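You operate a simulated robot arm through the tools that you are given. There is no shell and no other tool.

You run a simulated two-armed robot. Do the job below in one go: nothing can be reset, and whatever is moved stays where it is left.

## Task
Put the green sponge cake from the middle shelf of the low rack on the tart there. Then push the left cupboard door shut. Then put the yellow sponge from the shelf of the end table on the shelf under the counter. Then take the pink cloth and put it on the top of the trolley. Do these in the order given. Set down upright: green sponge cake.

It is judged by the outcome, as a careful person would: the job done as asked, and still so three seconds after it is handed in. It fails if anything else is knocked over, pushed out of place, dropped, spilled or broken. Flat cloth is picked up by pressing the open fingertips on it (5 to 10 N) and closing them slowly along it; thin cloth reads only 2 to 8 mm in the jaws.

## Robot
Two 6-joint arms with two-finger parallel grippers on one trunk, on a base that moves. Base frame: it is fixed to the floor where the robot stands at the start and does not move with it; the origin is under the middle of the robot, x ahead of it, y to its left, z up. Readings come in cm, degrees, newtons and seconds.
The left shoulder is at the start at [6, 18.7, 79.7], the right one opposite. With the tool pointing down near the work surface each hand reaches from about 26 to 62 cm from the robot's upright axis, wherever it stands, measured 20 degrees to its own side. Places, roughly: green sponge cake (6x5x6 cm) [160, -220, 50]; left cupboard door [60, -140, 100]; pink cloth (7x10x5 cm) [430, -430, 40]; shelf under the counter [280, -140, 20]; tart (7x7x2 cm) [140, -200, 50]; top of the trolley [430, -450, 90]; yellow sponge (7x10x4 cm) [270, 230, 40]. Payload 1.57 kg a hand.
The TCP of each hand is the grasp point between the finger pads, 3 cm short of the fingertips. In the tool frame z runs along the fingers and y along their closing line. The gripper opens to 11 cm. The fingers are 2.4 cm wide and 1.2 cm thick; the gripper's body (4.8 by 11.2 cm) begins 7.8 cm behind the TCP.
Orientation is that of the tool frame in the base frame, as a unit quaternion [x, y, z, w]. With the fingers straight down and closing along the base's y, the tool's x points along the base's -x, its y along +y and its z along -z.

## Interface
- The arms move only by the tool send_rows. It takes "left_series", "right_series" or both (then of equal length, played together; a hand with none holds still); each is a list of rows, each an object (a shift or turn left out is 0, a gripper value left out holds the last) with "travel": the shift along the tool's x, y, z in cm, a list of three; "turn": the turn, a rotation vector about the tool's x, y, z in degrees, a list of three; "fingers": the finger opening in cm, from 0 to 11. In form: [{"travel": [tx, ty, tz], "turn": [ax, ay, az], "fingers": fingers}, ...]. A call has 1 to 20 rows; each row shifts and turns the commanded pose from where the row before left it, along the tool's axes as they then stand. Rows are played at 5 a second. More than 5 cm and 8.6 degrees between two rows, or a gripper value outside its range, and nothing of the call is played. A pose out of reach is approached as far as the arm can. The call stops where the force on the tool passes 40 N (or 10 N more than at its start, if that is more) or the arm is blocked; 0.2 s more then pass. Each finger travels about 15.3 cm/s and halts on what it meets, pressing with about 25 N; the grip force reading is that of the motor and also rises with nothing between the fingers. The clock runs only during rows and for 0.2 s after the last one: add rows that do not move to give the fingers time. It gives the time, the measured TCP pose, the force on the tool (base axes), the opening and the grip force at its end, in the units of the frame above (readings bear some noise), with the torque about the TCP (base axes, N m) and any sound that the robot's microphone picked up, and new pictures: "views" is both (left out), scene, wrist or none (wrist: the cameras of the hands that moved).
- Cameras (640 x 400 px; columns grow to the right, rows downward): "scene" is now at [2.65, 1.46, 135.85]; the picture's right is [0.16, -0.99, 0.00], its down [-0.58, -0.10, -0.81] and it looks along [0.80, 0.13, -0.58] (base axes); focal length 269 px, centre (320, 200). "left" rides on the left gripper at [7, -1.6, -14.1] in its tool frame; the picture's right is [0.23, 0.97, 0.00], its down [-0.85, 0.20, -0.48] and it looks along [-0.47, 0.11, 0.88] (tool axes); focal length 222 px, centre (320, 200). "right" rides on the right gripper at [7, 1.6, -14.1] in its tool frame; the picture's right is [-0.23, 0.97, 0.00], its down [-0.86, -0.20, -0.48] and it looks along [-0.47, -0.11, 0.88] (tool axes); focal length 222 px, centre (320, 200). There is no depth. A picture from a camera that has moved, and an enlarged one, comes with that camera's place and axes in the base frame and with its lens.
- lift_body(by): slides the trunk up (or, below 0, down) by that many cm; the arms and the scene camera ride with it, the base frame stays. It gives what a move gives, with no picture.
- roll_base(legs): drives the robot by 1 to 6 legs, each [ahead, left, turn to the left] in cm, cm and degrees, along the robot's own axes; the way and the turn of a leg run together, so that a leg with both is an arc; at most 150 cm and 180 degrees a leg. The arms and the cameras ride along, it lands a little off, and it stops where it bumps. It gives what a move gives, and a new picture of the scene camera.
- head_to(pan, tilt): turns the head with the scene camera to pan (to the left, within 86 degrees either way) and tilt (down, from -29 to 69), counted from straight ahead of the robot. It gives what a move gives, and a new picture of the scene camera.
- zoom(camera, box): a new picture of the part [left, top, right, bottom] of that camera's present view, enlarged. The clock stands still meanwhile.
- job_done(): hands the job in; it is judged then, once.

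Nothing tells you exact positions but the pictures and the camera data. Unless the task says otherwise, let go and move clear before handing in.

The tools are called after ">>>" as name(argument=value, ...) on one line, values as JSON. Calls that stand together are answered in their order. send_rows: Moves the arms, as the interface text tells. Its arguments: {"type":"object","properties":{"left_series":{"type":"array"},"right_series":{"type":"array"},"views":{"type":"string","enum":["both","scene","wrist","none"]}},"required":[]} The other tools are called the same way: lift_body (by) moves the trunk up or down; roll_base (legs) drives the base; head_to (pan, tilt) turns the head that bears the scene camera; zoom (camera, box) takes an enlarged picture of a part of a camera's view; job_done () hands the job in.

At the start:

```text
time: 0.0
left_position: [50.46, 18.18, 77.19]
left_ee_rot: [0.0, 1.0, 0.0, 0.0]
left_wrist_force: [0.9, 0.3, -0.2]
left_wrist_torque: [0.0, 0.01, -0.03]
left_gripper_width: 11.01
left_finger_force: 0.0
right_position: [38.85, -12.01, 73.83]
right_ee_rot: [0.0, 1.0, 0.001, 0.0]
right_wrist_force: [0.2, -0.8, -0.4]
right_wrist_torque: [0.01, 0.0, 0.0]
right_gripper_width: 10.98
right_finger_force: 0.0
trunk travel left (down, up): [-42.5, 56.5]
robot x, y, heading: [-0.31, -0.39, -0.1]
head pan, tilt (commanded): [9.4, 35.8]
```

scene: 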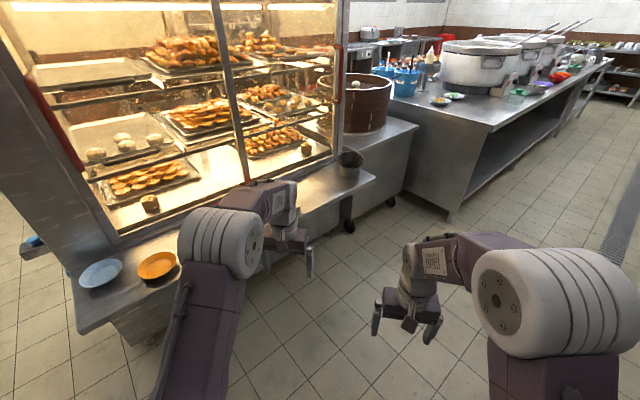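
right: 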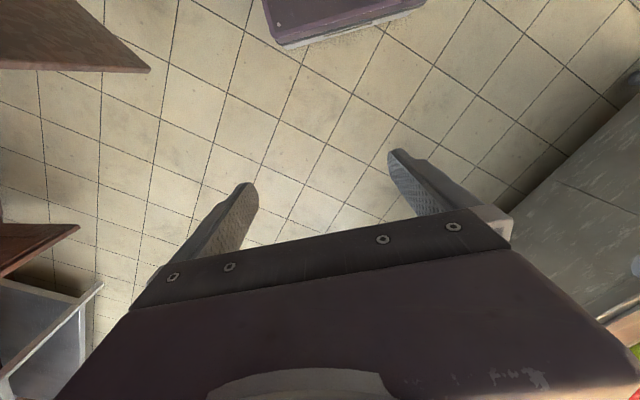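
left: 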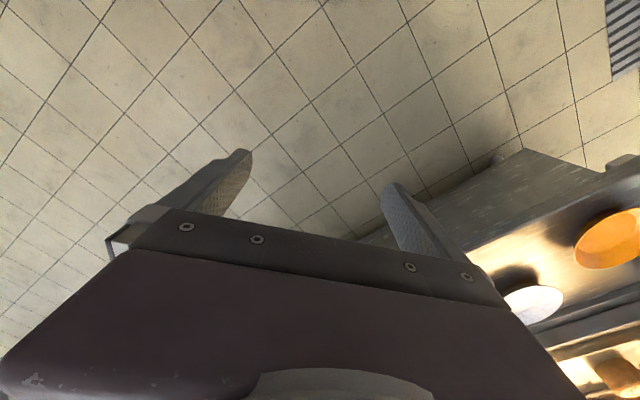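

I see a bakery display and a counter ahead. The low rack should be to the right and ahead (around [150,-210]), so I look around first.

>>> head_to(pan=-50, tilt=25)

>>> head_to(pan=-80, tilt=25)

>>> head_to(pan=-15, tilt=20)

>>> head_to(pan=50, tilt=20)

```text
time: 1.3
left_position: [50.52, 18.39, 77.16]
left_ee_rot: [0.0, 1.0, 0.001, 0.0]
left_wrist_force: [0.0, 0.4, 0.7]
left_wrist_torque: [0.0, -0.02, 0.0]
left_gripper_width: 11.0
left_finger_force: 0.1
right_position: [38.83, -12.09, 73.78]
right_ee_rot: [0.0, 1.0, -0.001, 0.0]
right_wrist_force: [-0.1, 0.1, -0.7]
right_wrist_torque: [-0.01, -0.01, 0.0]
right_gripper_width: 11.0
right_finger_force: 0.1
trunk travel left (down, up): [-42.5, 56.5]
robot x, y, heading: [-0.08, -0.11, 0.1]
head pan, tilt (commanded): [-50.0, 25.0]
camera scene: at [-0.07, -7.02, 137.55], right [-0.77, -0.64, 0.0], down [-0.27, 0.32, -0.91], along [0.58, -0.69, -0.42], focal length 269 px, centre (320, 200)
```

scene: 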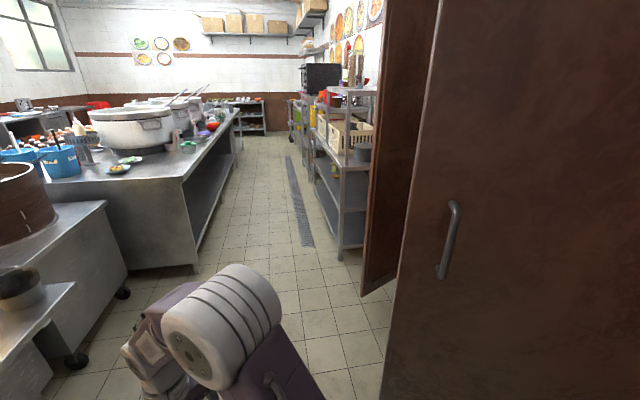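

```text
time: 2.2
left_position: [50.43, 18.35, 77.33]
left_ee_rot: [0.0, 1.0, 0.0, -0.001]
left_wrist_force: [-0.3, 0.2, -0.3]
left_wrist_torque: [-0.01, -0.03, 0.03]
left_gripper_width: 10.99
left_finger_force: 0.1
right_position: [38.83, -11.88, 73.86]
right_ee_rot: [0.001, 1.0, 0.0, 0.0]
right_wrist_force: [0.5, -0.3, 0.0]
right_wrist_torque: [-0.02, 0.01, -0.01]
right_gripper_width: 11.01
right_finger_force: 0.1
trunk travel left (down, up): [-42.5, 56.5]
robot x, y, heading: [-0.14, -0.01, 0.0]
head pan, tilt (commanded): [-80.0, 25.0]
camera scene: at [-4.39, -9.04, 137.55], right [-0.98, -0.17, 0.0], down [-0.07, 0.42, -0.91], along [0.16, -0.89, -0.42], focal length 269 px, centre (320, 200)
```

scene: 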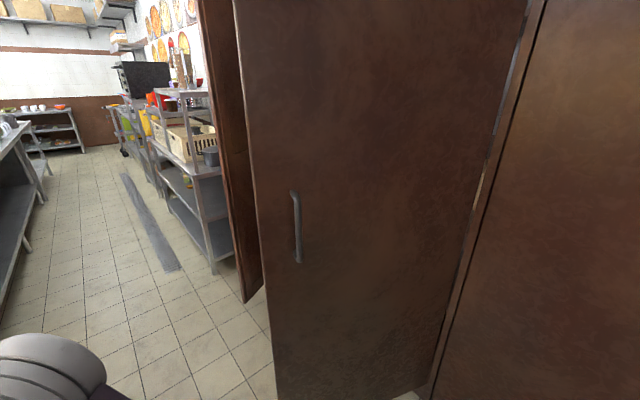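

```text
time: 3.6
left_position: [50.44, 18.34, 77.0]
left_ee_rot: [0.001, 1.0, 0.0, 0.0]
left_wrist_force: [0.3, 0.3, -0.5]
left_wrist_torque: [0.0, 0.01, 0.0]
left_gripper_width: 11.0
left_finger_force: 0.0
right_position: [38.79, -11.99, 73.88]
right_ee_rot: [-0.001, 1.0, 0.001, 0.0]
right_wrist_force: [0.2, -0.2, 0.1]
right_wrist_torque: [-0.03, 0.0, -0.03]
right_gripper_width: 11.01
right_finger_force: 0.1
trunk travel left (down, up): [-42.5, 56.5]
robot x, y, heading: [0.09, -0.18, -0.1]
head pan, tilt (commanded): [-15.0, 20.0]
camera scene: at [3.0, -2.39, 138.35], right [-0.26, -0.97, 0.0], down [-0.33, 0.09, -0.94], along [0.91, -0.24, -0.34], focal length 269 px, centre (320, 200)
```

scene: 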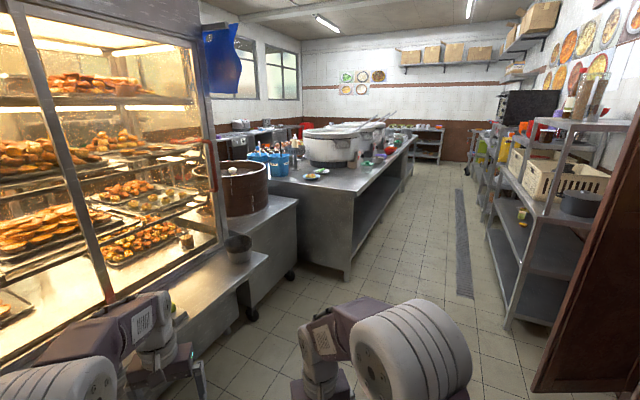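

```text
time: 5.0
left_position: [50.56, 18.25, 77.14]
left_ee_rot: [0.001, 1.0, 0.0, 0.0]
left_wrist_force: [-0.3, 0.3, -0.1]
left_wrist_torque: [0.05, -0.02, 0.02]
left_gripper_width: 11.01
left_finger_force: 0.2
right_position: [38.78, -11.99, 73.84]
right_ee_rot: [0.0, 1.0, 0.0, -0.001]
right_wrist_force: [0.2, -0.3, -0.7]
right_wrist_torque: [0.01, -0.01, 0.04]
right_gripper_width: 11.01
right_finger_force: 0.0
trunk travel left (down, up): [-42.5, 56.5]
robot x, y, heading: [-0.22, -0.49, 0.0]
head pan, tilt (commanded): [50.0, 20.0]
camera scene: at [0.0, 7.16, 138.36], right [0.77, -0.64, 0.0], down [-0.22, -0.26, -0.94], along [0.6, 0.72, -0.34], focal length 269 px, centre (320, 200)
```

scene: 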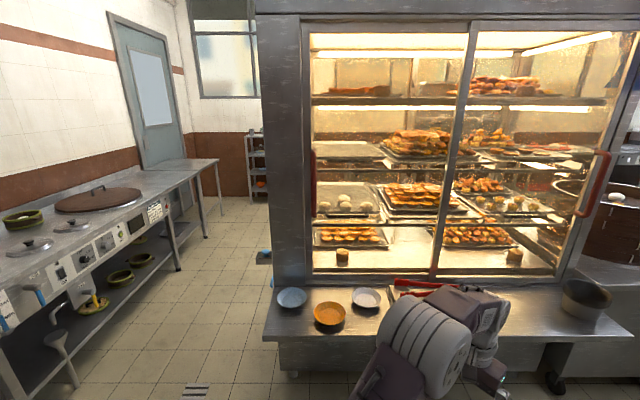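

The kitchen lies turned by about -42° to my frame: the aisle runs to the front right, with the low rack and cupboard on its right side and the left cupboard door standing open. I turn into the aisle, then look again.

>>> roll_base(legs=[[0, 0, -35]])

>>> head_to(pan=-30, tilt=35)

>>> head_to(pan=0, tilt=66)

```text
time: 7.0
left_position: [51.99, -13.92, 77.17]
left_ee_rot: [0.301, 0.954, 0.0, -0.001]
left_wrist_force: [0.5, -0.2, -0.2]
left_wrist_torque: [-0.02, 0.0, 0.01]
left_gripper_width: 11.0
left_finger_force: 0.2
right_position: [24.87, -32.11, 73.75]
right_ee_rot: [0.301, 0.954, 0.0, 0.0]
right_wrist_force: [0.4, 0.6, 0.6]
right_wrist_torque: [0.0, 0.01, 0.01]
right_gripper_width: 11.01
right_finger_force: 0.1
trunk travel left (down, up): [-42.5, 56.5]
robot x, y, heading: [-0.18, 0.03, -35.3]
head pan, tilt (commanded): [50.0, 20.0]
camera scene: at [4.08, 5.86, 138.36], right [0.26, -0.97, 0.0], down [-0.33, -0.09, -0.94], along [0.91, 0.24, -0.34], focal length 269 px, centre (320, 200)
```

scene: 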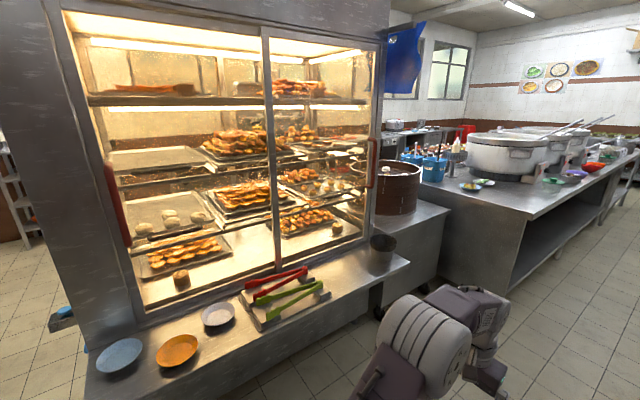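

```text
time: 8.6
left_position: [51.86, -13.98, 77.24]
left_ee_rot: [0.3, 0.954, 0.0, 0.0]
left_wrist_force: [-0.2, -1.0, -1.1]
left_wrist_torque: [0.01, 0.01, -0.02]
left_gripper_width: 10.99
left_finger_force: 0.0
right_position: [24.89, -32.31, 73.8]
right_ee_rot: [0.301, 0.954, 0.0, -0.001]
right_wrist_force: [-0.7, -1.1, 0.1]
right_wrist_torque: [0.0, 0.0, -0.01]
right_gripper_width: 11.0
right_finger_force: 0.1
trunk travel left (down, up): [-42.5, 56.5]
robot x, y, heading: [-0.16, 0.16, -35.3]
head pan, tilt (commanded): [-30.0, 35.0]
camera scene: at [-1.19, -4.51, 135.97], right [-0.91, -0.42, 0.0], down [-0.24, 0.52, -0.82], along [0.35, -0.74, -0.57], focal length 269 px, centre (320, 200)
```

scene: 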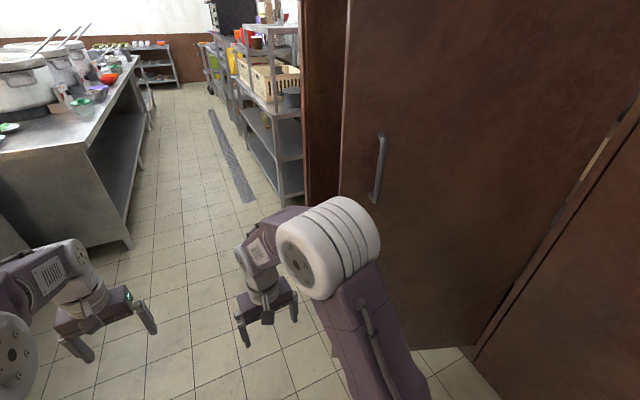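

```text
time: 9.5
left_position: [51.99, -14.05, 77.24]
left_ee_rot: [0.301, 0.954, 0.0, 0.001]
left_wrist_force: [0.1, -0.2, -0.2]
left_wrist_torque: [-0.01, -0.01, -0.03]
left_gripper_width: 10.99
left_finger_force: 0.1
right_position: [24.83, -32.18, 73.77]
right_ee_rot: [0.301, 0.953, 0.0, 0.0]
right_wrist_force: [-0.1, 0.2, 0.1]
right_wrist_torque: [0.01, 0.0, 0.0]
right_gripper_width: 11.02
right_finger_force: 0.0
trunk travel left (down, up): [-42.5, 56.5]
robot x, y, heading: [-0.1, -0.08, -35.0]
head pan, tilt (commanded): [0.0, 66.0]
camera scene: at [-0.04, 0.05, 131.88], right [-0.57, -0.82, 0.0], down [-0.75, 0.52, -0.41], along [0.33, -0.23, -0.91], focal length 269 px, centre (320, 200)
```

scene: 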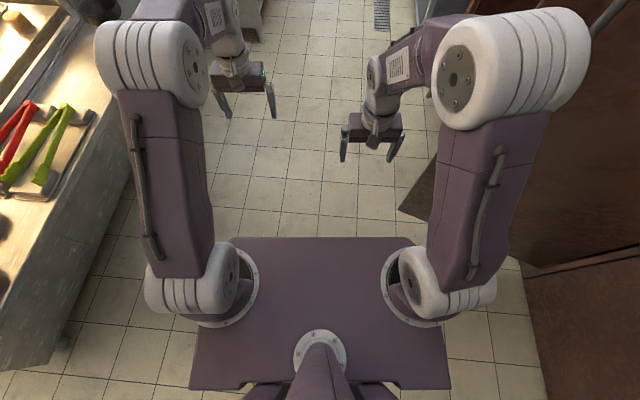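

The right cupboard door edge is about 40 cm to my right and the display counter about 57 cm to my left. I shift a little left and go ahead 90 cm, then look at the rack and the doors.

>>> roll_base(legs=[[0, 8, 0], [90, 0, 0]])

>>> head_to(pan=-84, tilt=25)

>>> head_to(pan=-45, tilt=35)

```text
time: 14.9
left_position: [130.4, -59.1, 77.14]
left_ee_rot: [0.299, 0.954, 0.0, 0.0]
left_wrist_force: [0.8, -0.2, 0.7]
left_wrist_torque: [0.0, 0.04, -0.03]
left_gripper_width: 11.01
left_finger_force: 0.0
right_position: [103.29, -77.35, 73.91]
right_ee_rot: [0.3, 0.954, 0.001, 0.0]
right_wrist_force: [0.0, -0.2, 0.3]
right_wrist_torque: [0.0, -0.01, 0.02]
right_gripper_width: 11.01
right_finger_force: 0.1
trunk travel left (down, up): [-42.5, 56.5]
robot x, y, heading: [78.25, -45.08, -34.7]
head pan, tilt (commanded): [0.0, 66.0]
camera scene: at [78.45, -45.17, 131.88], right [-0.57, -0.82, 0.0], down [-0.75, 0.52, -0.41], along [0.33, -0.23, -0.91], focal length 269 px, centre (320, 200)
```

scene: 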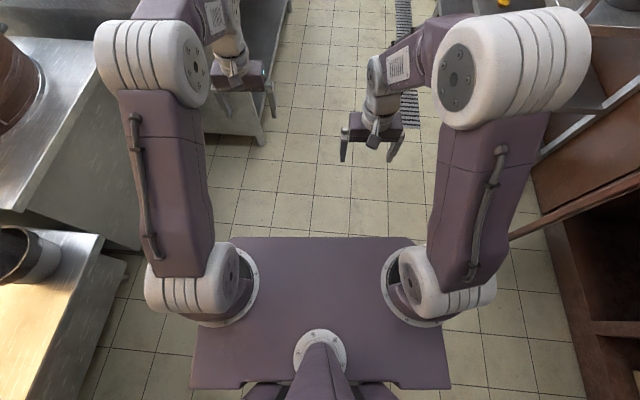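

```text
time: 16.5
left_position: [130.35, -59.22, 77.09]
left_ee_rot: [0.299, 0.954, 0.0, 0.0]
left_wrist_force: [-0.3, 0.1, -0.1]
left_wrist_torque: [0.01, 0.0, -0.02]
left_gripper_width: 11.02
left_finger_force: 0.0
right_position: [103.33, -77.27, 73.82]
right_ee_rot: [0.3, 0.954, 0.0, 0.0]
right_wrist_force: [-0.3, -0.3, 0.7]
right_wrist_torque: [0.03, 0.02, -0.05]
right_gripper_width: 11.01
right_finger_force: 0.1
trunk travel left (down, up): [-42.5, 56.5]
robot x, y, heading: [78.44, -45.42, -35.0]
head pan, tilt (commanded): [-84.0, 25.0]
camera scene: at [69.09, -49.8, 137.54], right [-0.88, 0.48, 0.0], down [0.2, 0.37, -0.91], along [-0.44, -0.79, -0.42], focal length 269 px, centre (320, 200)
```

scene: 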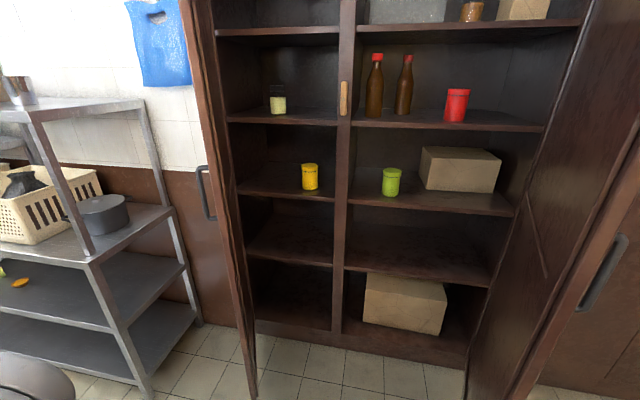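

```text
time: 17.6
left_position: [130.34, -59.13, 77.25]
left_ee_rot: [0.3, 0.954, 0.0, 0.0]
left_wrist_force: [0.0, 0.0, -0.3]
left_wrist_torque: [-0.01, 0.01, 0.03]
left_gripper_width: 11.01
left_finger_force: 0.2
right_position: [103.35, -77.2, 73.75]
right_ee_rot: [0.299, 0.954, -0.001, 0.0]
right_wrist_force: [0.2, -0.7, 0.0]
right_wrist_torque: [-0.03, -0.03, -0.03]
right_gripper_width: 10.99
right_finger_force: 0.0
trunk travel left (down, up): [-42.5, 56.5]
robot x, y, heading: [78.48, -45.24, -34.7]
head pan, tilt (commanded): [-45.0, 35.0]
camera scene: at [75.07, -50.41, 135.97], right [-0.98, -0.17, 0.0], down [-0.1, 0.56, -0.82], along [0.14, -0.81, -0.57], focal length 269 px, centre (320, 200)
```

scene: 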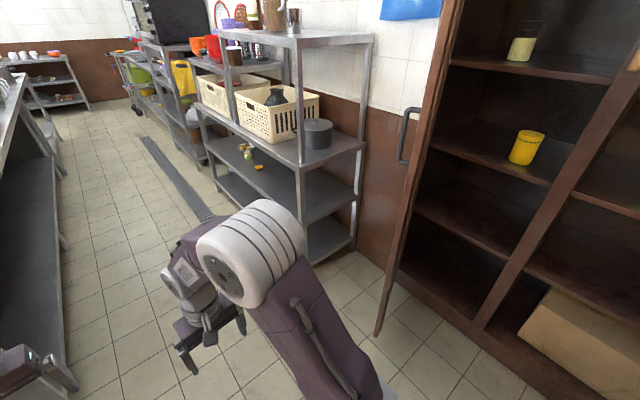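

The cupboard stands open with jars inside; its left door is folded out with a handle on the outer face. On the rack's middle shelf I see something green and the orange tart; I zoom in.

>>> zoom(camera="scene", box=[200, 100, 360, 200])

>>> zoom(camera="scene", box=[340, 100, 480, 350])

```text
4.00 times, centred on (280, 150) of scene
camera zoom: at [75.07, -50.41, 135.97], right [-0.98, -0.17, 0.0], down [-0.1, 0.56, -0.82], along [0.14, -0.81, -0.57], focal length 1076 px, centre (480, 400)
```

zoom: 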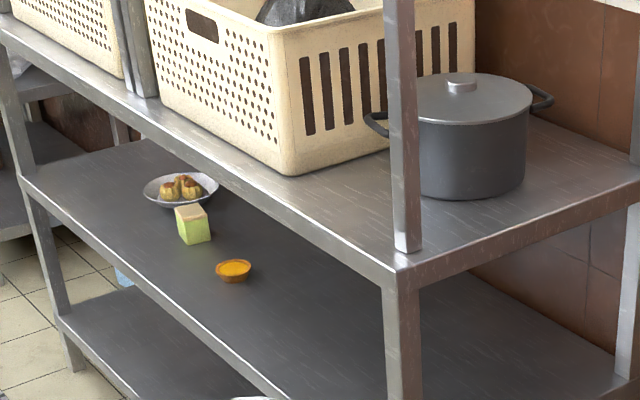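

```text
1.60 times, centred on (410, 225) of scene
camera zoom: at [75.07, -50.41, 135.97], right [-0.98, -0.17, 0.0], down [-0.1, 0.56, -0.82], along [0.14, -0.81, -0.57], focal length 430 px, centre (176, 160)
```

zoom: 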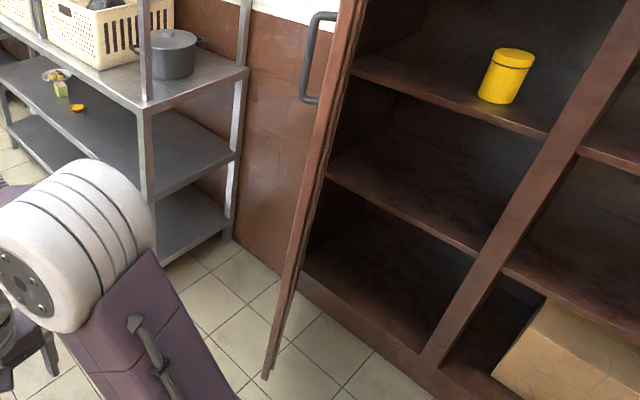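

The cake sits about [157,-219] and the tart about [146,-207], both ~14 cm behind the rack's front edge; the rack runs along about -41°. I pull the left hand back a little, then drive along the aisle to stand before them.

>>> send_rows(left_series=[{"travel": [4, 0, 0]}, {"travel": [4, 0, 0]}, {"travel": [4, 0, 0]}], views="none")

>>> roll_base(legs=[[0, -4, -6], [75, 0, 0]])

```text
time: 18.4
left_position: [120.4, -52.16, 77.24]
left_ee_rot: [0.3, 0.954, -0.001, 0.0]
left_wrist_force: [-0.7, -0.4, -1.1]
left_wrist_torque: [-0.05, -0.02, 0.03]
left_gripper_width: 10.98
left_finger_force: 0.1
right_position: [103.29, -77.31, 73.82]
right_ee_rot: [0.301, 0.954, 0.0, 0.001]
right_wrist_force: [0.4, 0.7, -0.1]
right_wrist_torque: [-0.03, -0.03, 0.0]
right_gripper_width: 10.98
right_finger_force: 0.1
trunk travel left (down, up): [-42.5, 56.5]
robot x, y, heading: [77.86, -45.25, -34.6]
head pan, tilt (commanded): [-45.0, 35.0]
```

```text
time: 22.9
left_position: [172.42, -107.75, 77.16]
left_ee_rot: [0.35, 0.937, 0.0, 0.0]
left_wrist_force: [1.0, 1.5, -1.0]
left_wrist_torque: [0.02, 0.0, -0.02]
left_gripper_width: 11.01
left_finger_force: 0.0
right_position: [152.8, -130.74, 73.77]
right_ee_rot: [0.349, 0.937, 0.0, 0.0]
right_wrist_force: [-0.2, 0.0, -0.8]
right_wrist_torque: [0.02, -0.02, 0.02]
right_gripper_width: 11.01
right_finger_force: 0.1
trunk travel left (down, up): [-42.5, 56.5]
robot x, y, heading: [131.19, -96.71, -40.8]
head pan, tilt (commanded): [-45.0, 35.0]
camera scene: at [127.42, -101.21, 135.97], right [-1.0, -0.07, 0.0], down [-0.04, 0.57, -0.82], along [0.06, -0.82, -0.57], focal length 269 px, centre (320, 200)
```

scene: 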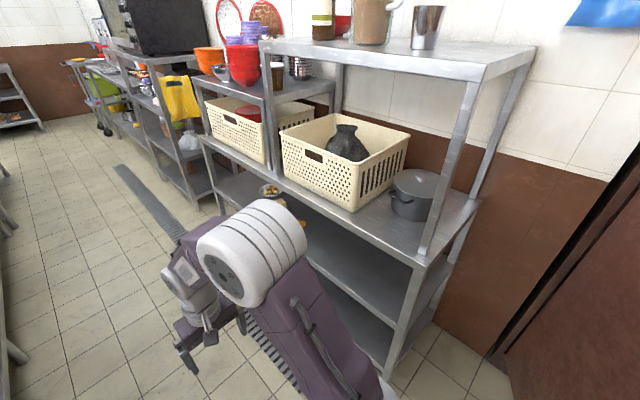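

Still clear on both sides. I go on another 72 cm and then check behind/around before turning to face the rack.

>>> roll_base(legs=[[72, 0, 0]])

>>> head_to(pan=80, tilt=40)

>>> head_to(pan=-84, tilt=45)

```text
time: 26.8
left_position: [226.74, -155.01, 77.1]
left_ee_rot: [0.35, 0.937, 0.001, 0.0]
left_wrist_force: [0.0, 0.8, -0.4]
left_wrist_torque: [0.03, 0.05, -0.01]
left_gripper_width: 11.01
left_finger_force: 0.1
right_position: [206.96, -178.03, 73.73]
right_ee_rot: [0.35, 0.937, -0.001, 0.0]
right_wrist_force: [0.2, 0.3, -0.4]
right_wrist_torque: [-0.01, 0.0, 0.0]
right_gripper_width: 11.0
right_finger_force: 0.1
trunk travel left (down, up): [-42.5, 56.5]
robot x, y, heading: [185.52, -143.42, -41.1]
head pan, tilt (commanded): [-45.0, 35.0]
camera scene: at [181.71, -148.32, 135.97], right [-1.0, -0.07, 0.0], down [-0.04, 0.57, -0.82], along [0.06, -0.82, -0.57], focal length 269 px, centre (320, 200)
```

scene: 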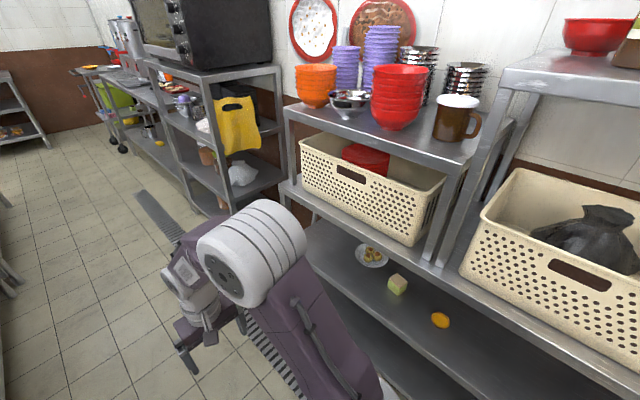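

```text
time: 28.9
left_position: [226.83, -154.94, 77.22]
left_ee_rot: [0.35, 0.937, 0.0, 0.001]
left_wrist_force: [0.6, -0.4, -0.4]
left_wrist_torque: [0.0, 0.0, 0.0]
left_gripper_width: 11.0
left_finger_force: 0.1
right_position: [206.92, -178.08, 73.76]
right_ee_rot: [0.349, 0.937, 0.0, 0.0]
right_wrist_force: [0.6, -0.6, 0.6]
right_wrist_torque: [0.0, 0.01, 0.0]
right_gripper_width: 11.01
right_finger_force: 0.0
trunk travel left (down, up): [-42.5, 56.5]
robot x, y, heading: [186.01, -143.57, -41.3]
head pan, tilt (commanded): [80.0, 40.0]
camera scene: at [187.68, -134.15, 135.21], right [0.63, -0.78, 0.0], down [-0.5, -0.4, -0.77], along [0.6, 0.48, -0.64], focal length 269 px, centre (320, 200)
```

scene: 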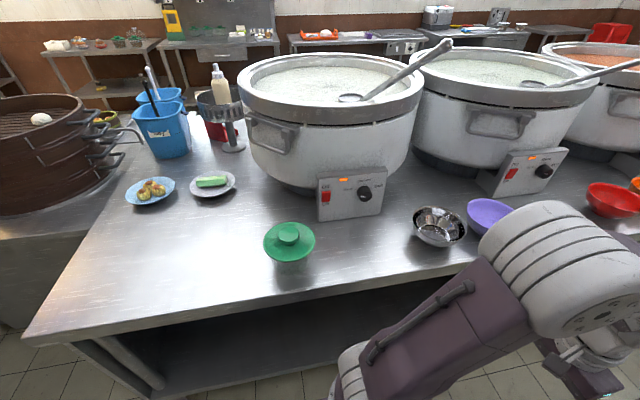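

```text
time: 31.4
left_position: [226.72, -155.03, 77.25]
left_ee_rot: [0.35, 0.937, 0.0, 0.001]
left_wrist_force: [-0.4, 0.4, 0.4]
left_wrist_torque: [0.02, -0.02, 0.02]
left_gripper_width: 11.01
left_finger_force: 0.1
right_position: [206.94, -178.04, 73.86]
right_ee_rot: [0.35, 0.937, 0.0, 0.0]
right_wrist_force: [-0.2, -0.3, 0.0]
right_wrist_torque: [-0.01, -0.01, -0.02]
right_gripper_width: 11.02
right_finger_force: 0.1
trunk travel left (down, up): [-42.5, 56.5]
robot x, y, heading: [185.52, -143.44, -41.0]
head pan, tilt (commanded): [-84.0, 45.0]
camera scene: at [176.4, -146.16, 134.49], right [-0.82, 0.57, 0.0], down [0.41, 0.58, -0.71], along [-0.41, -0.58, -0.71], focal length 269 px, centre (320, 200)
```

scene: 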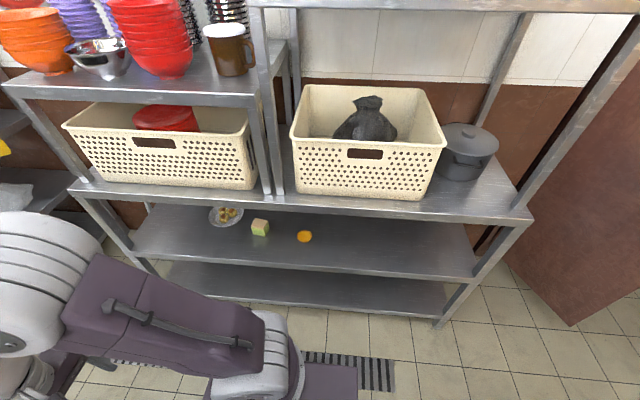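

The robot now stands alongside the items. The counter is behind my left arm. I zoom on the cake and tart to locate them accurately.

>>> zoom(camera="scene", box=[190, 180, 350, 280])

```text
4.00 times, centred on (270, 230) of scene
camera zoom: at [176.4, -146.16, 134.49], right [-0.82, 0.57, 0.0], down [0.41, 0.58, -0.71], along [-0.41, -0.58, -0.71], focal length 1076 px, centre (520, 80)
```

zoom: 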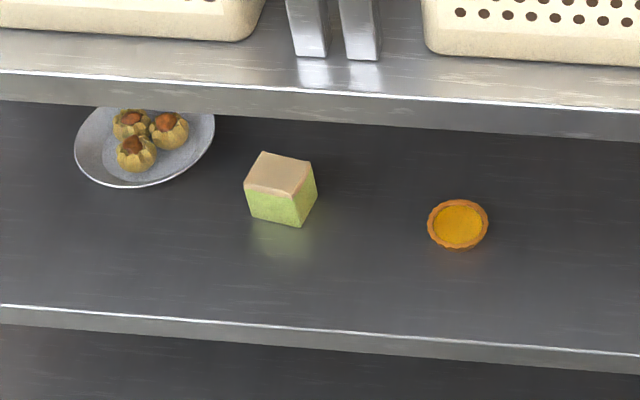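

Cake ≈ [156.7,-215.4] and tart ≈ [144.2,-203.1], shelf top z ≈ 47.5, next shelf's underside z ≈ 76. Before turning on the spot I draw the hands in and look straight down to the sides for clearance.

>>> send_rows(left_series=[{"travel": [4, 0, 0]}, {"travel": [4, 0, 0]}], right_series=[{"travel": [4, 0, 0]}, {"travel": [3, 0, 0]}], views="none")

>>> head_to(pan=86, tilt=69)

>>> head_to(pan=-86, tilt=69)

```text
time: 32.0
left_position: [220.63, -149.83, 77.3]
left_ee_rot: [0.351, 0.936, 0.0, 0.001]
left_wrist_force: [0.0, 0.4, 0.0]
left_wrist_torque: [0.01, 0.03, 0.01]
left_gripper_width: 10.99
left_finger_force: 0.1
right_position: [201.79, -173.59, 73.66]
right_ee_rot: [0.35, 0.937, 0.0, 0.0]
right_wrist_force: [-0.9, 0.6, -0.8]
right_wrist_torque: [-0.01, 0.02, 0.04]
right_gripper_width: 11.0
right_finger_force: 0.0
trunk travel left (down, up): [-42.5, 56.5]
robot x, y, heading: [185.61, -143.32, -41.2]
head pan, tilt (commanded): [-84.0, 45.0]
```

```text
time: 34.5
left_position: [220.76, -149.79, 77.14]
left_ee_rot: [0.35, 0.937, -0.001, 0.0]
left_wrist_force: [-0.5, 0.8, 0.4]
left_wrist_torque: [0.0, 0.01, -0.03]
left_gripper_width: 11.0
left_finger_force: 0.1
right_position: [201.83, -173.6, 73.78]
right_ee_rot: [0.35, 0.937, 0.0, 0.0]
right_wrist_force: [-0.2, 0.1, -0.6]
right_wrist_torque: [-0.02, -0.01, -0.01]
right_gripper_width: 11.02
right_finger_force: 0.2
trunk travel left (down, up): [-42.5, 56.5]
robot x, y, heading: [185.76, -143.49, -41.0]
head pan, tilt (commanded): [85.9, 68.8]
camera scene: at [185.02, -135.55, 131.6], right [0.71, -0.71, 0.0], down [-0.66, -0.66, -0.36], along [0.26, 0.26, -0.93], focal length 269 px, centre (320, 200)
```

scene: 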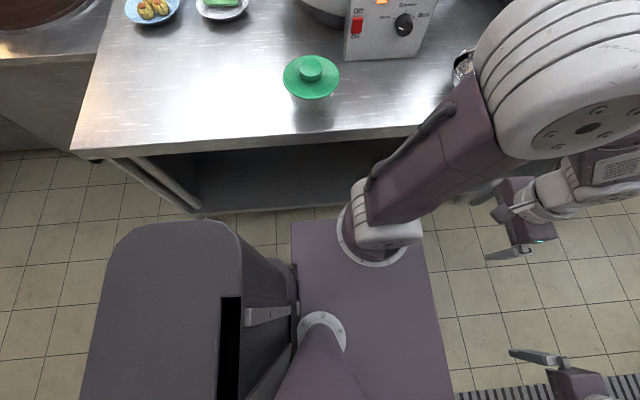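

```text
time: 37.1
left_position: [220.67, -149.79, 77.13]
left_ee_rot: [0.35, 0.937, 0.0, 0.0]
left_wrist_force: [0.4, -0.4, 0.4]
left_wrist_torque: [0.0, -0.01, 0.01]
left_gripper_width: 10.98
left_finger_force: 0.1
right_position: [201.87, -173.58, 73.63]
right_ee_rot: [0.351, 0.936, 0.0, 0.0]
right_wrist_force: [-0.6, 0.0, 0.3]
right_wrist_torque: [-0.04, -0.02, -0.02]
right_gripper_width: 10.99
right_finger_force: 0.0
trunk travel left (down, up): [-42.5, 56.5]
robot x, y, heading: [185.59, -143.17, -40.9]
head pan, tilt (commanded): [-85.9, 68.8]
camera scene: at [177.7, -143.96, 131.6], right [-0.8, 0.6, 0.0], down [0.56, 0.74, -0.36], along [-0.22, -0.29, -0.93], focal length 269 px, centre (320, 200)
```

scene: 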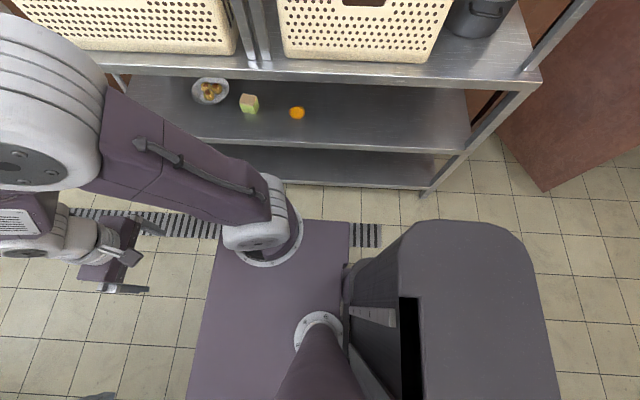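

The robot's rear box reaches maybe 40–45 cm behind its axis, so I turn in the middle of the aisle (about 48 cm from rack, 50 from counter). I sidestep right 13 cm, then turn toward the rack in steps.

>>> roll_base(legs=[[-2.5, -13, 0]])

>>> roll_base(legs=[[0, 0, -45]])

>>> head_to(pan=-86, tilt=60)

>>> head_to(pan=86, tilt=60)

```text
time: 38.4
left_position: [209.97, -158.19, 77.2]
left_ee_rot: [0.349, 0.937, 0.001, 0.0]
left_wrist_force: [-0.2, 0.2, 0.2]
left_wrist_torque: [0.0, -0.02, 0.0]
left_gripper_width: 10.97
left_finger_force: 0.2
right_position: [191.21, -181.91, 73.81]
right_ee_rot: [0.35, 0.937, 0.0, 0.0]
right_wrist_force: [0.3, 0.2, -0.4]
right_wrist_torque: [0.01, -0.04, 0.02]
right_gripper_width: 11.0
right_finger_force: 0.1
trunk travel left (down, up): [-42.5, 56.5]
robot x, y, heading: [174.97, -151.76, -41.0]
head pan, tilt (commanded): [-85.9, 68.8]
camera scene: at [167.05, -152.44, 131.59], right [-0.8, 0.6, 0.0], down [0.56, 0.75, -0.36], along [-0.22, -0.29, -0.93], focal length 269 px, centre (320, 200)
```

scene: 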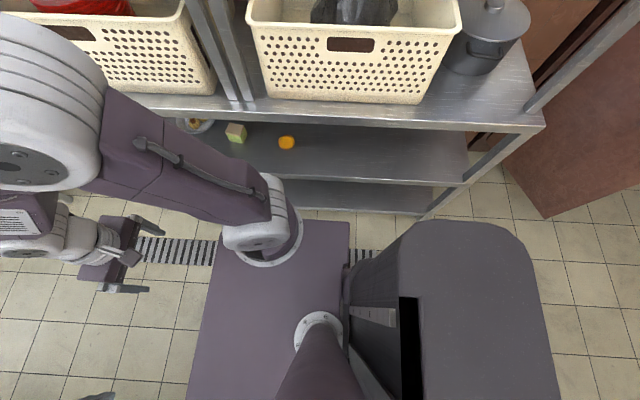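

```text
time: 40.9
left_position: [195.33, -181.19, 77.22]
left_ee_rot: [0.683, 0.731, 0.0, 0.0]
left_wrist_force: [-0.3, 0.0, 0.7]
left_wrist_torque: [0.03, -0.01, 0.0]
left_gripper_width: 10.99
left_finger_force: 0.2
right_position: [165.14, -184.44, 73.74]
right_ee_rot: [0.682, 0.731, 0.0, 0.0]
right_wrist_force: [0.5, 1.3, 0.5]
right_wrist_torque: [0.03, -0.01, 0.02]
right_gripper_width: 10.99
right_finger_force: 0.1
trunk travel left (down, up): [-42.5, 56.5]
robot x, y, heading: [174.95, -151.56, -86.5]
head pan, tilt (commanded): [-85.9, 68.8]
camera scene: at [169.1, -146.59, 131.6], right [-0.14, 0.99, 0.0], down [0.92, 0.13, -0.36], along [-0.36, -0.05, -0.93], focal length 269 px, centre (320, 200)
```

scene: 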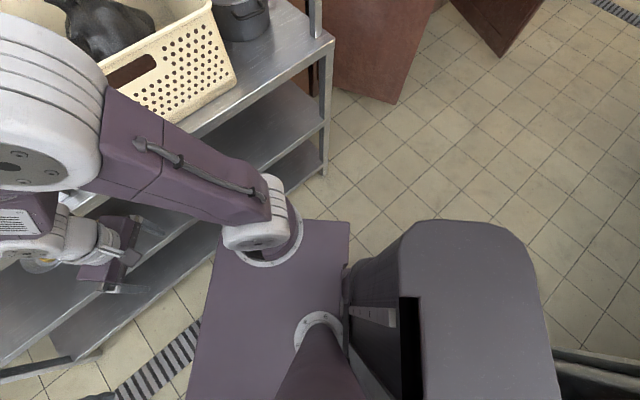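

```text
time: 41.6
left_position: [195.43, -181.15, 77.14]
left_ee_rot: [0.682, 0.731, 0.0, 0.0]
left_wrist_force: [0.9, -1.1, 0.4]
left_wrist_torque: [0.01, -0.02, -0.02]
left_gripper_width: 11.02
left_finger_force: 0.1
right_position: [165.21, -184.52, 73.61]
right_ee_rot: [0.683, 0.731, 0.0, 0.0]
right_wrist_force: [-0.3, 0.3, 0.5]
right_wrist_torque: [-0.01, -0.01, -0.04]
right_gripper_width: 10.99
right_finger_force: 0.2
trunk travel left (down, up): [-42.5, 56.5]
robot x, y, heading: [175.55, -151.56, -86.1]
head pan, tilt (commanded): [-85.9, 60.0]
camera scene: at [168.05, -146.74, 132.54], right [-0.14, 0.99, 0.0], down [0.86, 0.12, -0.5], along [-0.49, -0.07, -0.87], focal length 269 px, centre (320, 200)
```

scene: 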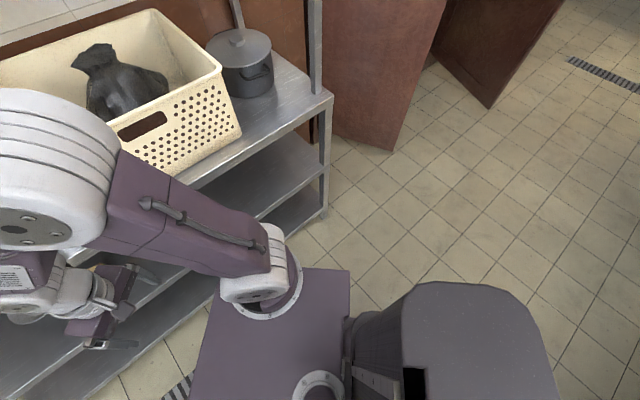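

```text
time: 44.2
left_position: [195.42, -181.04, 77.18]
left_ee_rot: [0.683, 0.73, 0.0, 0.0]
left_wrist_force: [-0.5, -0.2, 0.0]
left_wrist_torque: [-0.03, -0.02, 0.01]
left_gripper_width: 10.99
left_finger_force: 0.0
right_position: [165.17, -184.47, 73.68]
right_ee_rot: [0.683, 0.73, 0.001, 0.0]
right_wrist_force: [1.1, 0.3, -0.5]
right_wrist_torque: [-0.03, 0.0, 0.01]
right_gripper_width: 11.0
right_finger_force: 0.0
trunk travel left (down, up): [-42.5, 56.5]
robot x, y, heading: [174.95, -151.95, -86.1]
head pan, tilt (commanded): [85.9, 60.0]
camera scene: at [181.31, -145.83, 132.54], right [0.0, -1.0, 0.0], down [-0.87, 0.0, -0.5], along [0.5, 0.0, -0.87], focal length 269 px, centre (320, 200)
```

scene: 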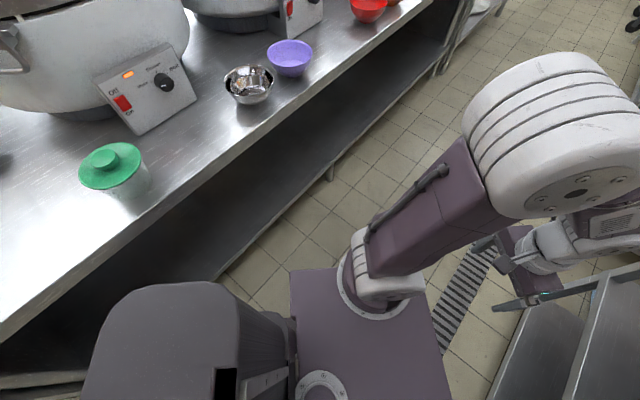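

No bump so far and the rear column looks slimmer than I feared. I finish the turn to face the rack.

>>> roll_base(legs=[[0, 0, -44]])

>>> head_to(pan=10, tilt=50)

```text
time: 46.6
left_position: [170.19, -187.28, 77.07]
left_ee_rot: [0.901, 0.434, 0.0, 0.0]
left_wrist_force: [0.0, -0.7, 0.2]
left_wrist_torque: [0.01, -0.01, -0.01]
left_gripper_width: 11.01
left_finger_force: 0.0
right_position: [145.69, -169.21, 73.69]
right_ee_rot: [0.901, 0.433, 0.001, 0.001]
right_wrist_force: [0.0, -0.6, 0.3]
right_wrist_torque: [-0.01, 0.0, 0.0]
right_gripper_width: 11.0
right_finger_force: 0.0
trunk travel left (down, up): [-42.5, 56.5]
robot x, y, heading: [174.82, -151.96, -128.8]
head pan, tilt (commanded): [85.9, 60.0]
camera scene: at [183.69, -151.63, 132.54], right [-0.68, -0.74, 0.0], down [-0.64, 0.59, -0.5], along [0.37, -0.34, -0.87], focal length 269 px, centre (320, 200)
```

scene: 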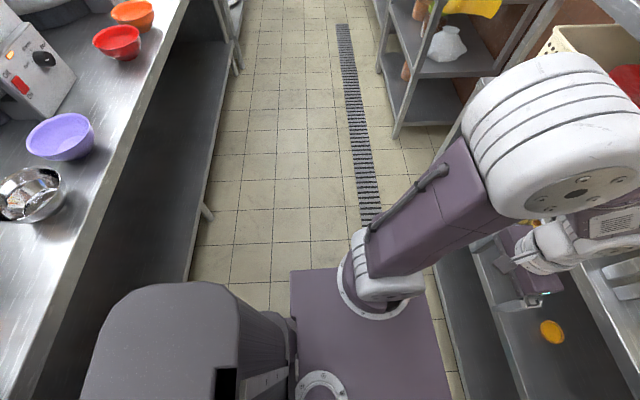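

```text
time: 48.0
left_position: [170.23, -187.06, 77.22]
left_ee_rot: [0.901, 0.434, 0.0, 0.0]
left_wrist_force: [0.5, 0.0, 0.1]
left_wrist_torque: [0.0, -0.02, 0.0]
left_gripper_width: 10.99
left_finger_force: 0.0
right_position: [145.66, -169.35, 73.71]
right_ee_rot: [0.901, 0.433, -0.001, 0.0]
right_wrist_force: [-0.5, -0.3, -0.1]
right_wrist_torque: [-0.02, -0.04, 0.04]
right_gripper_width: 11.01
right_finger_force: 0.0
trunk travel left (down, up): [-42.5, 56.5]
robot x, y, heading: [175.01, -151.84, -128.7]
head pan, tilt (commanded): [10.0, 50.0]
camera scene: at [175.12, -153.88, 133.8], right [-0.88, 0.48, 0.0], down [0.37, 0.67, -0.64], along [-0.31, -0.56, -0.77], focal length 269 px, centre (320, 200)
```

scene: 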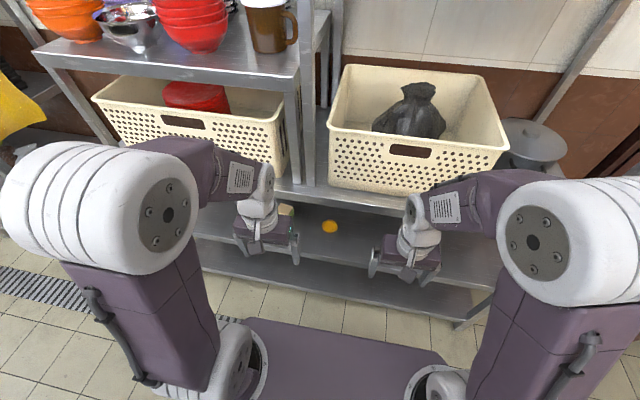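

I'm facing the rack squarely, with the cake about 61 cm ahead/25 cm left and the tart 59 ahead/8 left. I lower the left hand below the upper shelf's level, yaw it 10° to match the cake, and pitch the fingers 45° forward while still in front of the rack.

>>> send_rows(left_series=[{"travel": [0, 0, 5], "turn": [0, 0, 4]}, {"travel": [0, 0, 5], "turn": [0, 0, 4]}, {"travel": [0, 0, 5], "turn": [0, 0, 2]}, {"travel": [-2, 0, 0], "turn": [0, -7.5, 0]}, {"travel": [-1.98, 0, 0.26], "turn": [0, -7.5, 0]}, {"travel": [-1.93, 0, 0.52], "turn": [0, -7.5, 0]}, {"travel": [-1.85, 0, 0.77], "turn": [0, -7.5, 0]}, {"travel": [-1.73, 0, 1.0], "turn": [0, -7.5, 0]}, {"travel": [-1.59, 0, 1.22], "turn": [0, -7.5, 0]}, {}], views="both")

```text
time: 50.2
left_position: [161.35, -196.17, 62.23]
left_ee_rot: [0.875, 0.328, -0.33, 0.131]
left_wrist_force: [-0.2, 0.1, 0.1]
left_wrist_torque: [0.02, 0.0, -0.01]
left_gripper_width: 11.02
left_finger_force: 0.1
left hand out of reach, approached as far as the arm can: row 4, 7, 9
right_position: [145.73, -169.26, 73.76]
right_ee_rot: [0.901, 0.433, 0.0, 0.0]
right_wrist_force: [-0.9, -0.6, 1.0]
right_wrist_torque: [0.01, 0.0, 0.04]
right_gripper_width: 11.02
right_finger_force: 0.1
trunk travel left (down, up): [-42.5, 56.5]
robot x, y, heading: [174.78, -151.79, -128.7]
head pan, tilt (commanded): [10.0, 50.0]
camera scene: at [175.11, -153.86, 133.8], right [-0.88, 0.48, 0.0], down [0.37, 0.67, -0.64], along [-0.31, -0.56, -0.77], focal length 269 px, centre (320, 200)
camera left: at [170.98, -185.21, 68.09], right [0.77, -0.62, -0.14], down [-0.12, -0.35, 0.93], along [-0.62, -0.7, -0.35], focal length 222 px, centre (320, 200)
```

scene: 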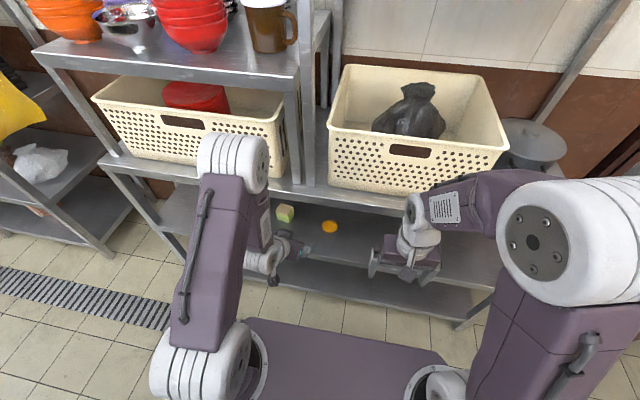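
left: 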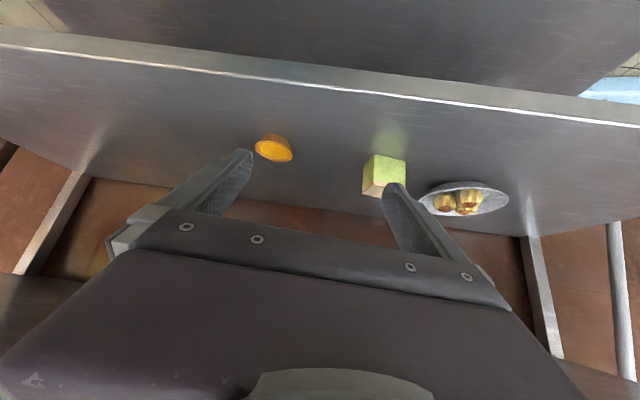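

The hand is pitched now and the wrist camera (upside down) sees tart, cake and the dish. I zoom in to measure the cake's position and turn.

>>> zoom(camera="left", box=[230, 110, 430, 235])

>>> zoom(camera="scene", box=[240, 180, 370, 260])

```text
3.20 times, centred on (330, 172) of left
camera zoom: at [170.98, -185.21, 68.09], right [0.77, -0.62, -0.14], down [-0.12, -0.35, 0.93], along [-0.62, -0.7, -0.35], focal length 711 px, centre (288, 288)
```

zoom: 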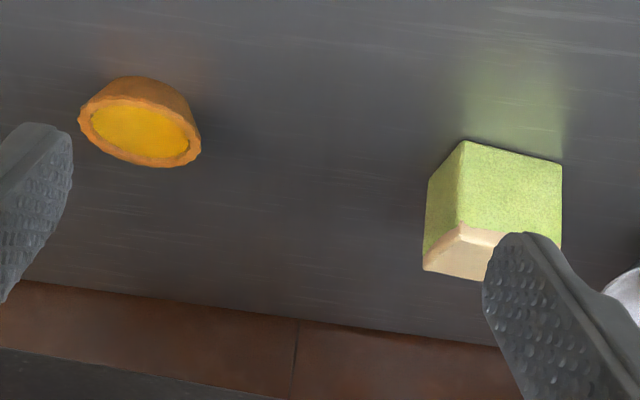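

```text
4.92 times, centred on (305, 220) of scene
camera zoom: at [175.11, -153.86, 133.8], right [-0.88, 0.48, 0.0], down [0.37, 0.67, -0.64], along [-0.31, -0.56, -0.77], focal length 1324 px, centre (394, 102)
```

zoom: 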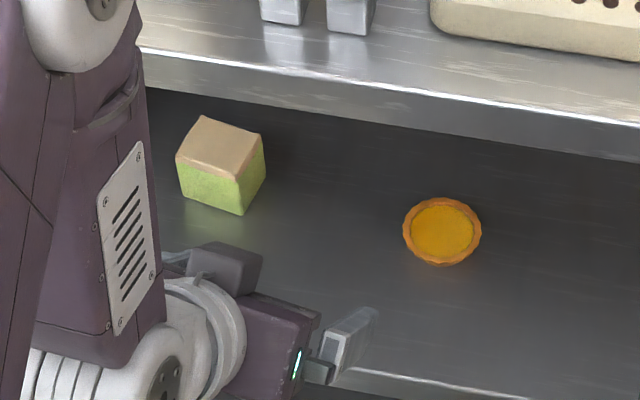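

Triangulating both cameras: shelf top z ≈ 48.2, cake centre ≈ [156.7,-215.7], tart centre ≈ [144.5,-202.4] with top z ≈ 50.2. The gripper's closing line is already aligned with the cake's front face; I move to a point on the approach line, with the fingers narrowed to 8.5 cm to clear the dish.

>>> send_rows(left_series=[{"travel": [-1.8, 3.8, 2.2], "fingers": 8.5}, {"travel": [-1.8, 3.8, 2.2]}, {"travel": [-1.75, 3.8, 2.2]}, {}], views="both")

```text
time: 51.2
left_position: [162.73, -210.3, 61.02]
left_ee_rot: [0.874, 0.329, -0.333, 0.132]
left_wrist_force: [0.7, -1.6, -0.1]
left_wrist_torque: [-0.04, 0.0, 0.04]
left_gripper_width: 8.49
left_finger_force: 0.1
right_position: [145.74, -169.23, 73.75]
right_ee_rot: [0.901, 0.434, 0.0, 0.0]
right_wrist_force: [-0.1, 0.1, -0.3]
right_wrist_torque: [0.0, -0.02, 0.01]
right_gripper_width: 11.0
right_finger_force: 0.1
trunk travel left (down, up): [-42.5, 56.5]
robot x, y, heading: [175.47, -151.94, -128.8]
head pan, tilt (commanded): [10.0, 50.0]
camera scene: at [175.09, -153.82, 133.8], right [-0.88, 0.48, 0.0], down [0.37, 0.67, -0.64], along [-0.31, -0.56, -0.77], focal length 269 px, centre (320, 200)
camera left: at [172.45, -199.36, 66.83], right [0.77, -0.62, -0.14], down [-0.11, -0.35, 0.93], along [-0.62, -0.7, -0.34], focal length 222 px, centre (320, 200)
```

scene: 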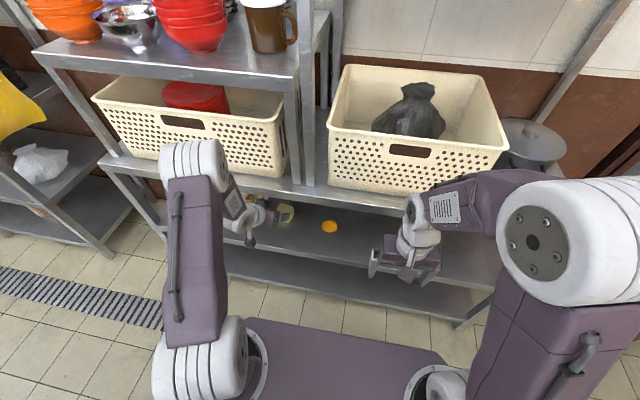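
left: 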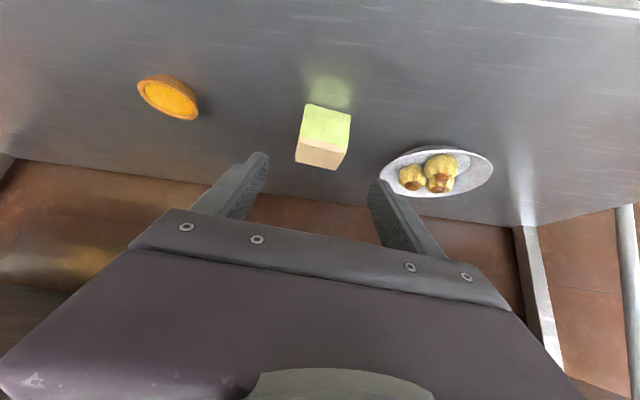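

The approach pose is as planned; the cake sits between the fingers in the wrist view. One closer look for a final check of alignment.

>>> zoom(camera="left", box=[220, 80, 420, 205])

```text
3.20 times, centred on (320, 142) of left
camera zoom: at [172.45, -199.36, 66.83], right [0.77, -0.62, -0.14], down [-0.11, -0.35, 0.93], along [-0.62, -0.7, -0.34], focal length 711 px, centre (320, 384)
```

zoom: 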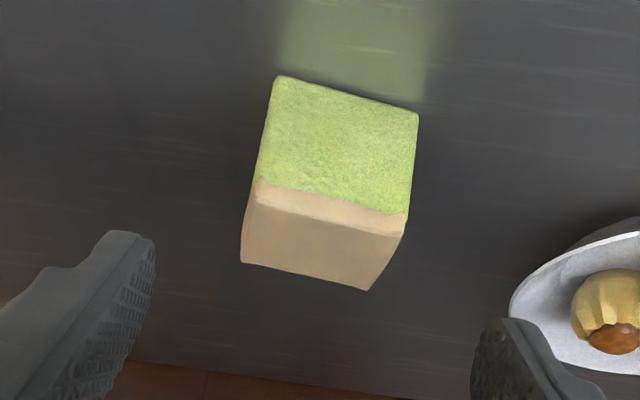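

Cake centre refined to ≈ [156.5,-216.0]. I advance 12 cm along the fingers and stop around the cake, then close gently.

>>> send_rows(left_series=[{"travel": [-0.1, 0, 4]}, {"travel": [-0.1, 0, 4]}, {"travel": [0, 0, 3.9]}, {}], views="wrist")

>>> zoom(camera="left", box=[220, 80, 420, 205])

```text
time: 52.2
left_position: [156.1, -215.69, 52.07]
left_ee_rot: [0.874, 0.329, -0.332, 0.132]
left_wrist_force: [-0.5, 0.3, -0.4]
left_wrist_torque: [-0.02, 0.03, 0.03]
left_gripper_width: 8.51
left_finger_force: 0.2
right_position: [145.72, -169.22, 73.64]
right_ee_rot: [0.901, 0.433, 0.001, 0.001]
right_wrist_force: [-0.1, -0.1, 0.3]
right_wrist_torque: [0.03, 0.0, 0.02]
right_gripper_width: 10.99
right_finger_force: 0.0
trunk travel left (down, up): [-42.5, 56.5]
robot x, y, heading: [175.35, -151.7, -128.7]
head pan, tilt (commanded): [10.0, 50.0]
camera left: at [165.88, -204.76, 57.96], right [0.77, -0.62, -0.14], down [-0.11, -0.35, 0.93], along [-0.62, -0.7, -0.34], focal length 222 px, centre (320, 200)
```

left: 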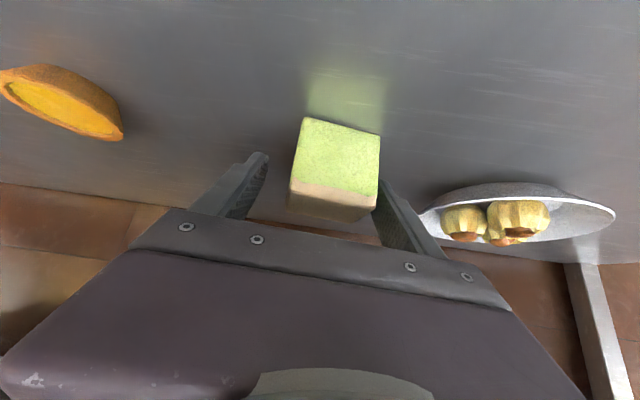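

```text
3.20 times, centred on (320, 142) of left
camera zoom: at [165.88, -204.76, 57.96], right [0.77, -0.62, -0.14], down [-0.11, -0.35, 0.93], along [-0.62, -0.7, -0.34], focal length 711 px, centre (320, 384)
```

zoom: 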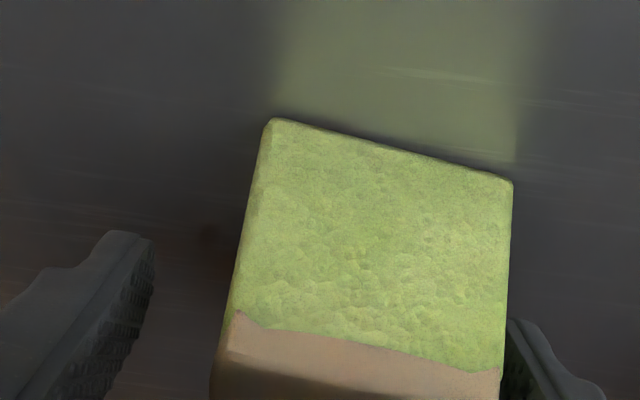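

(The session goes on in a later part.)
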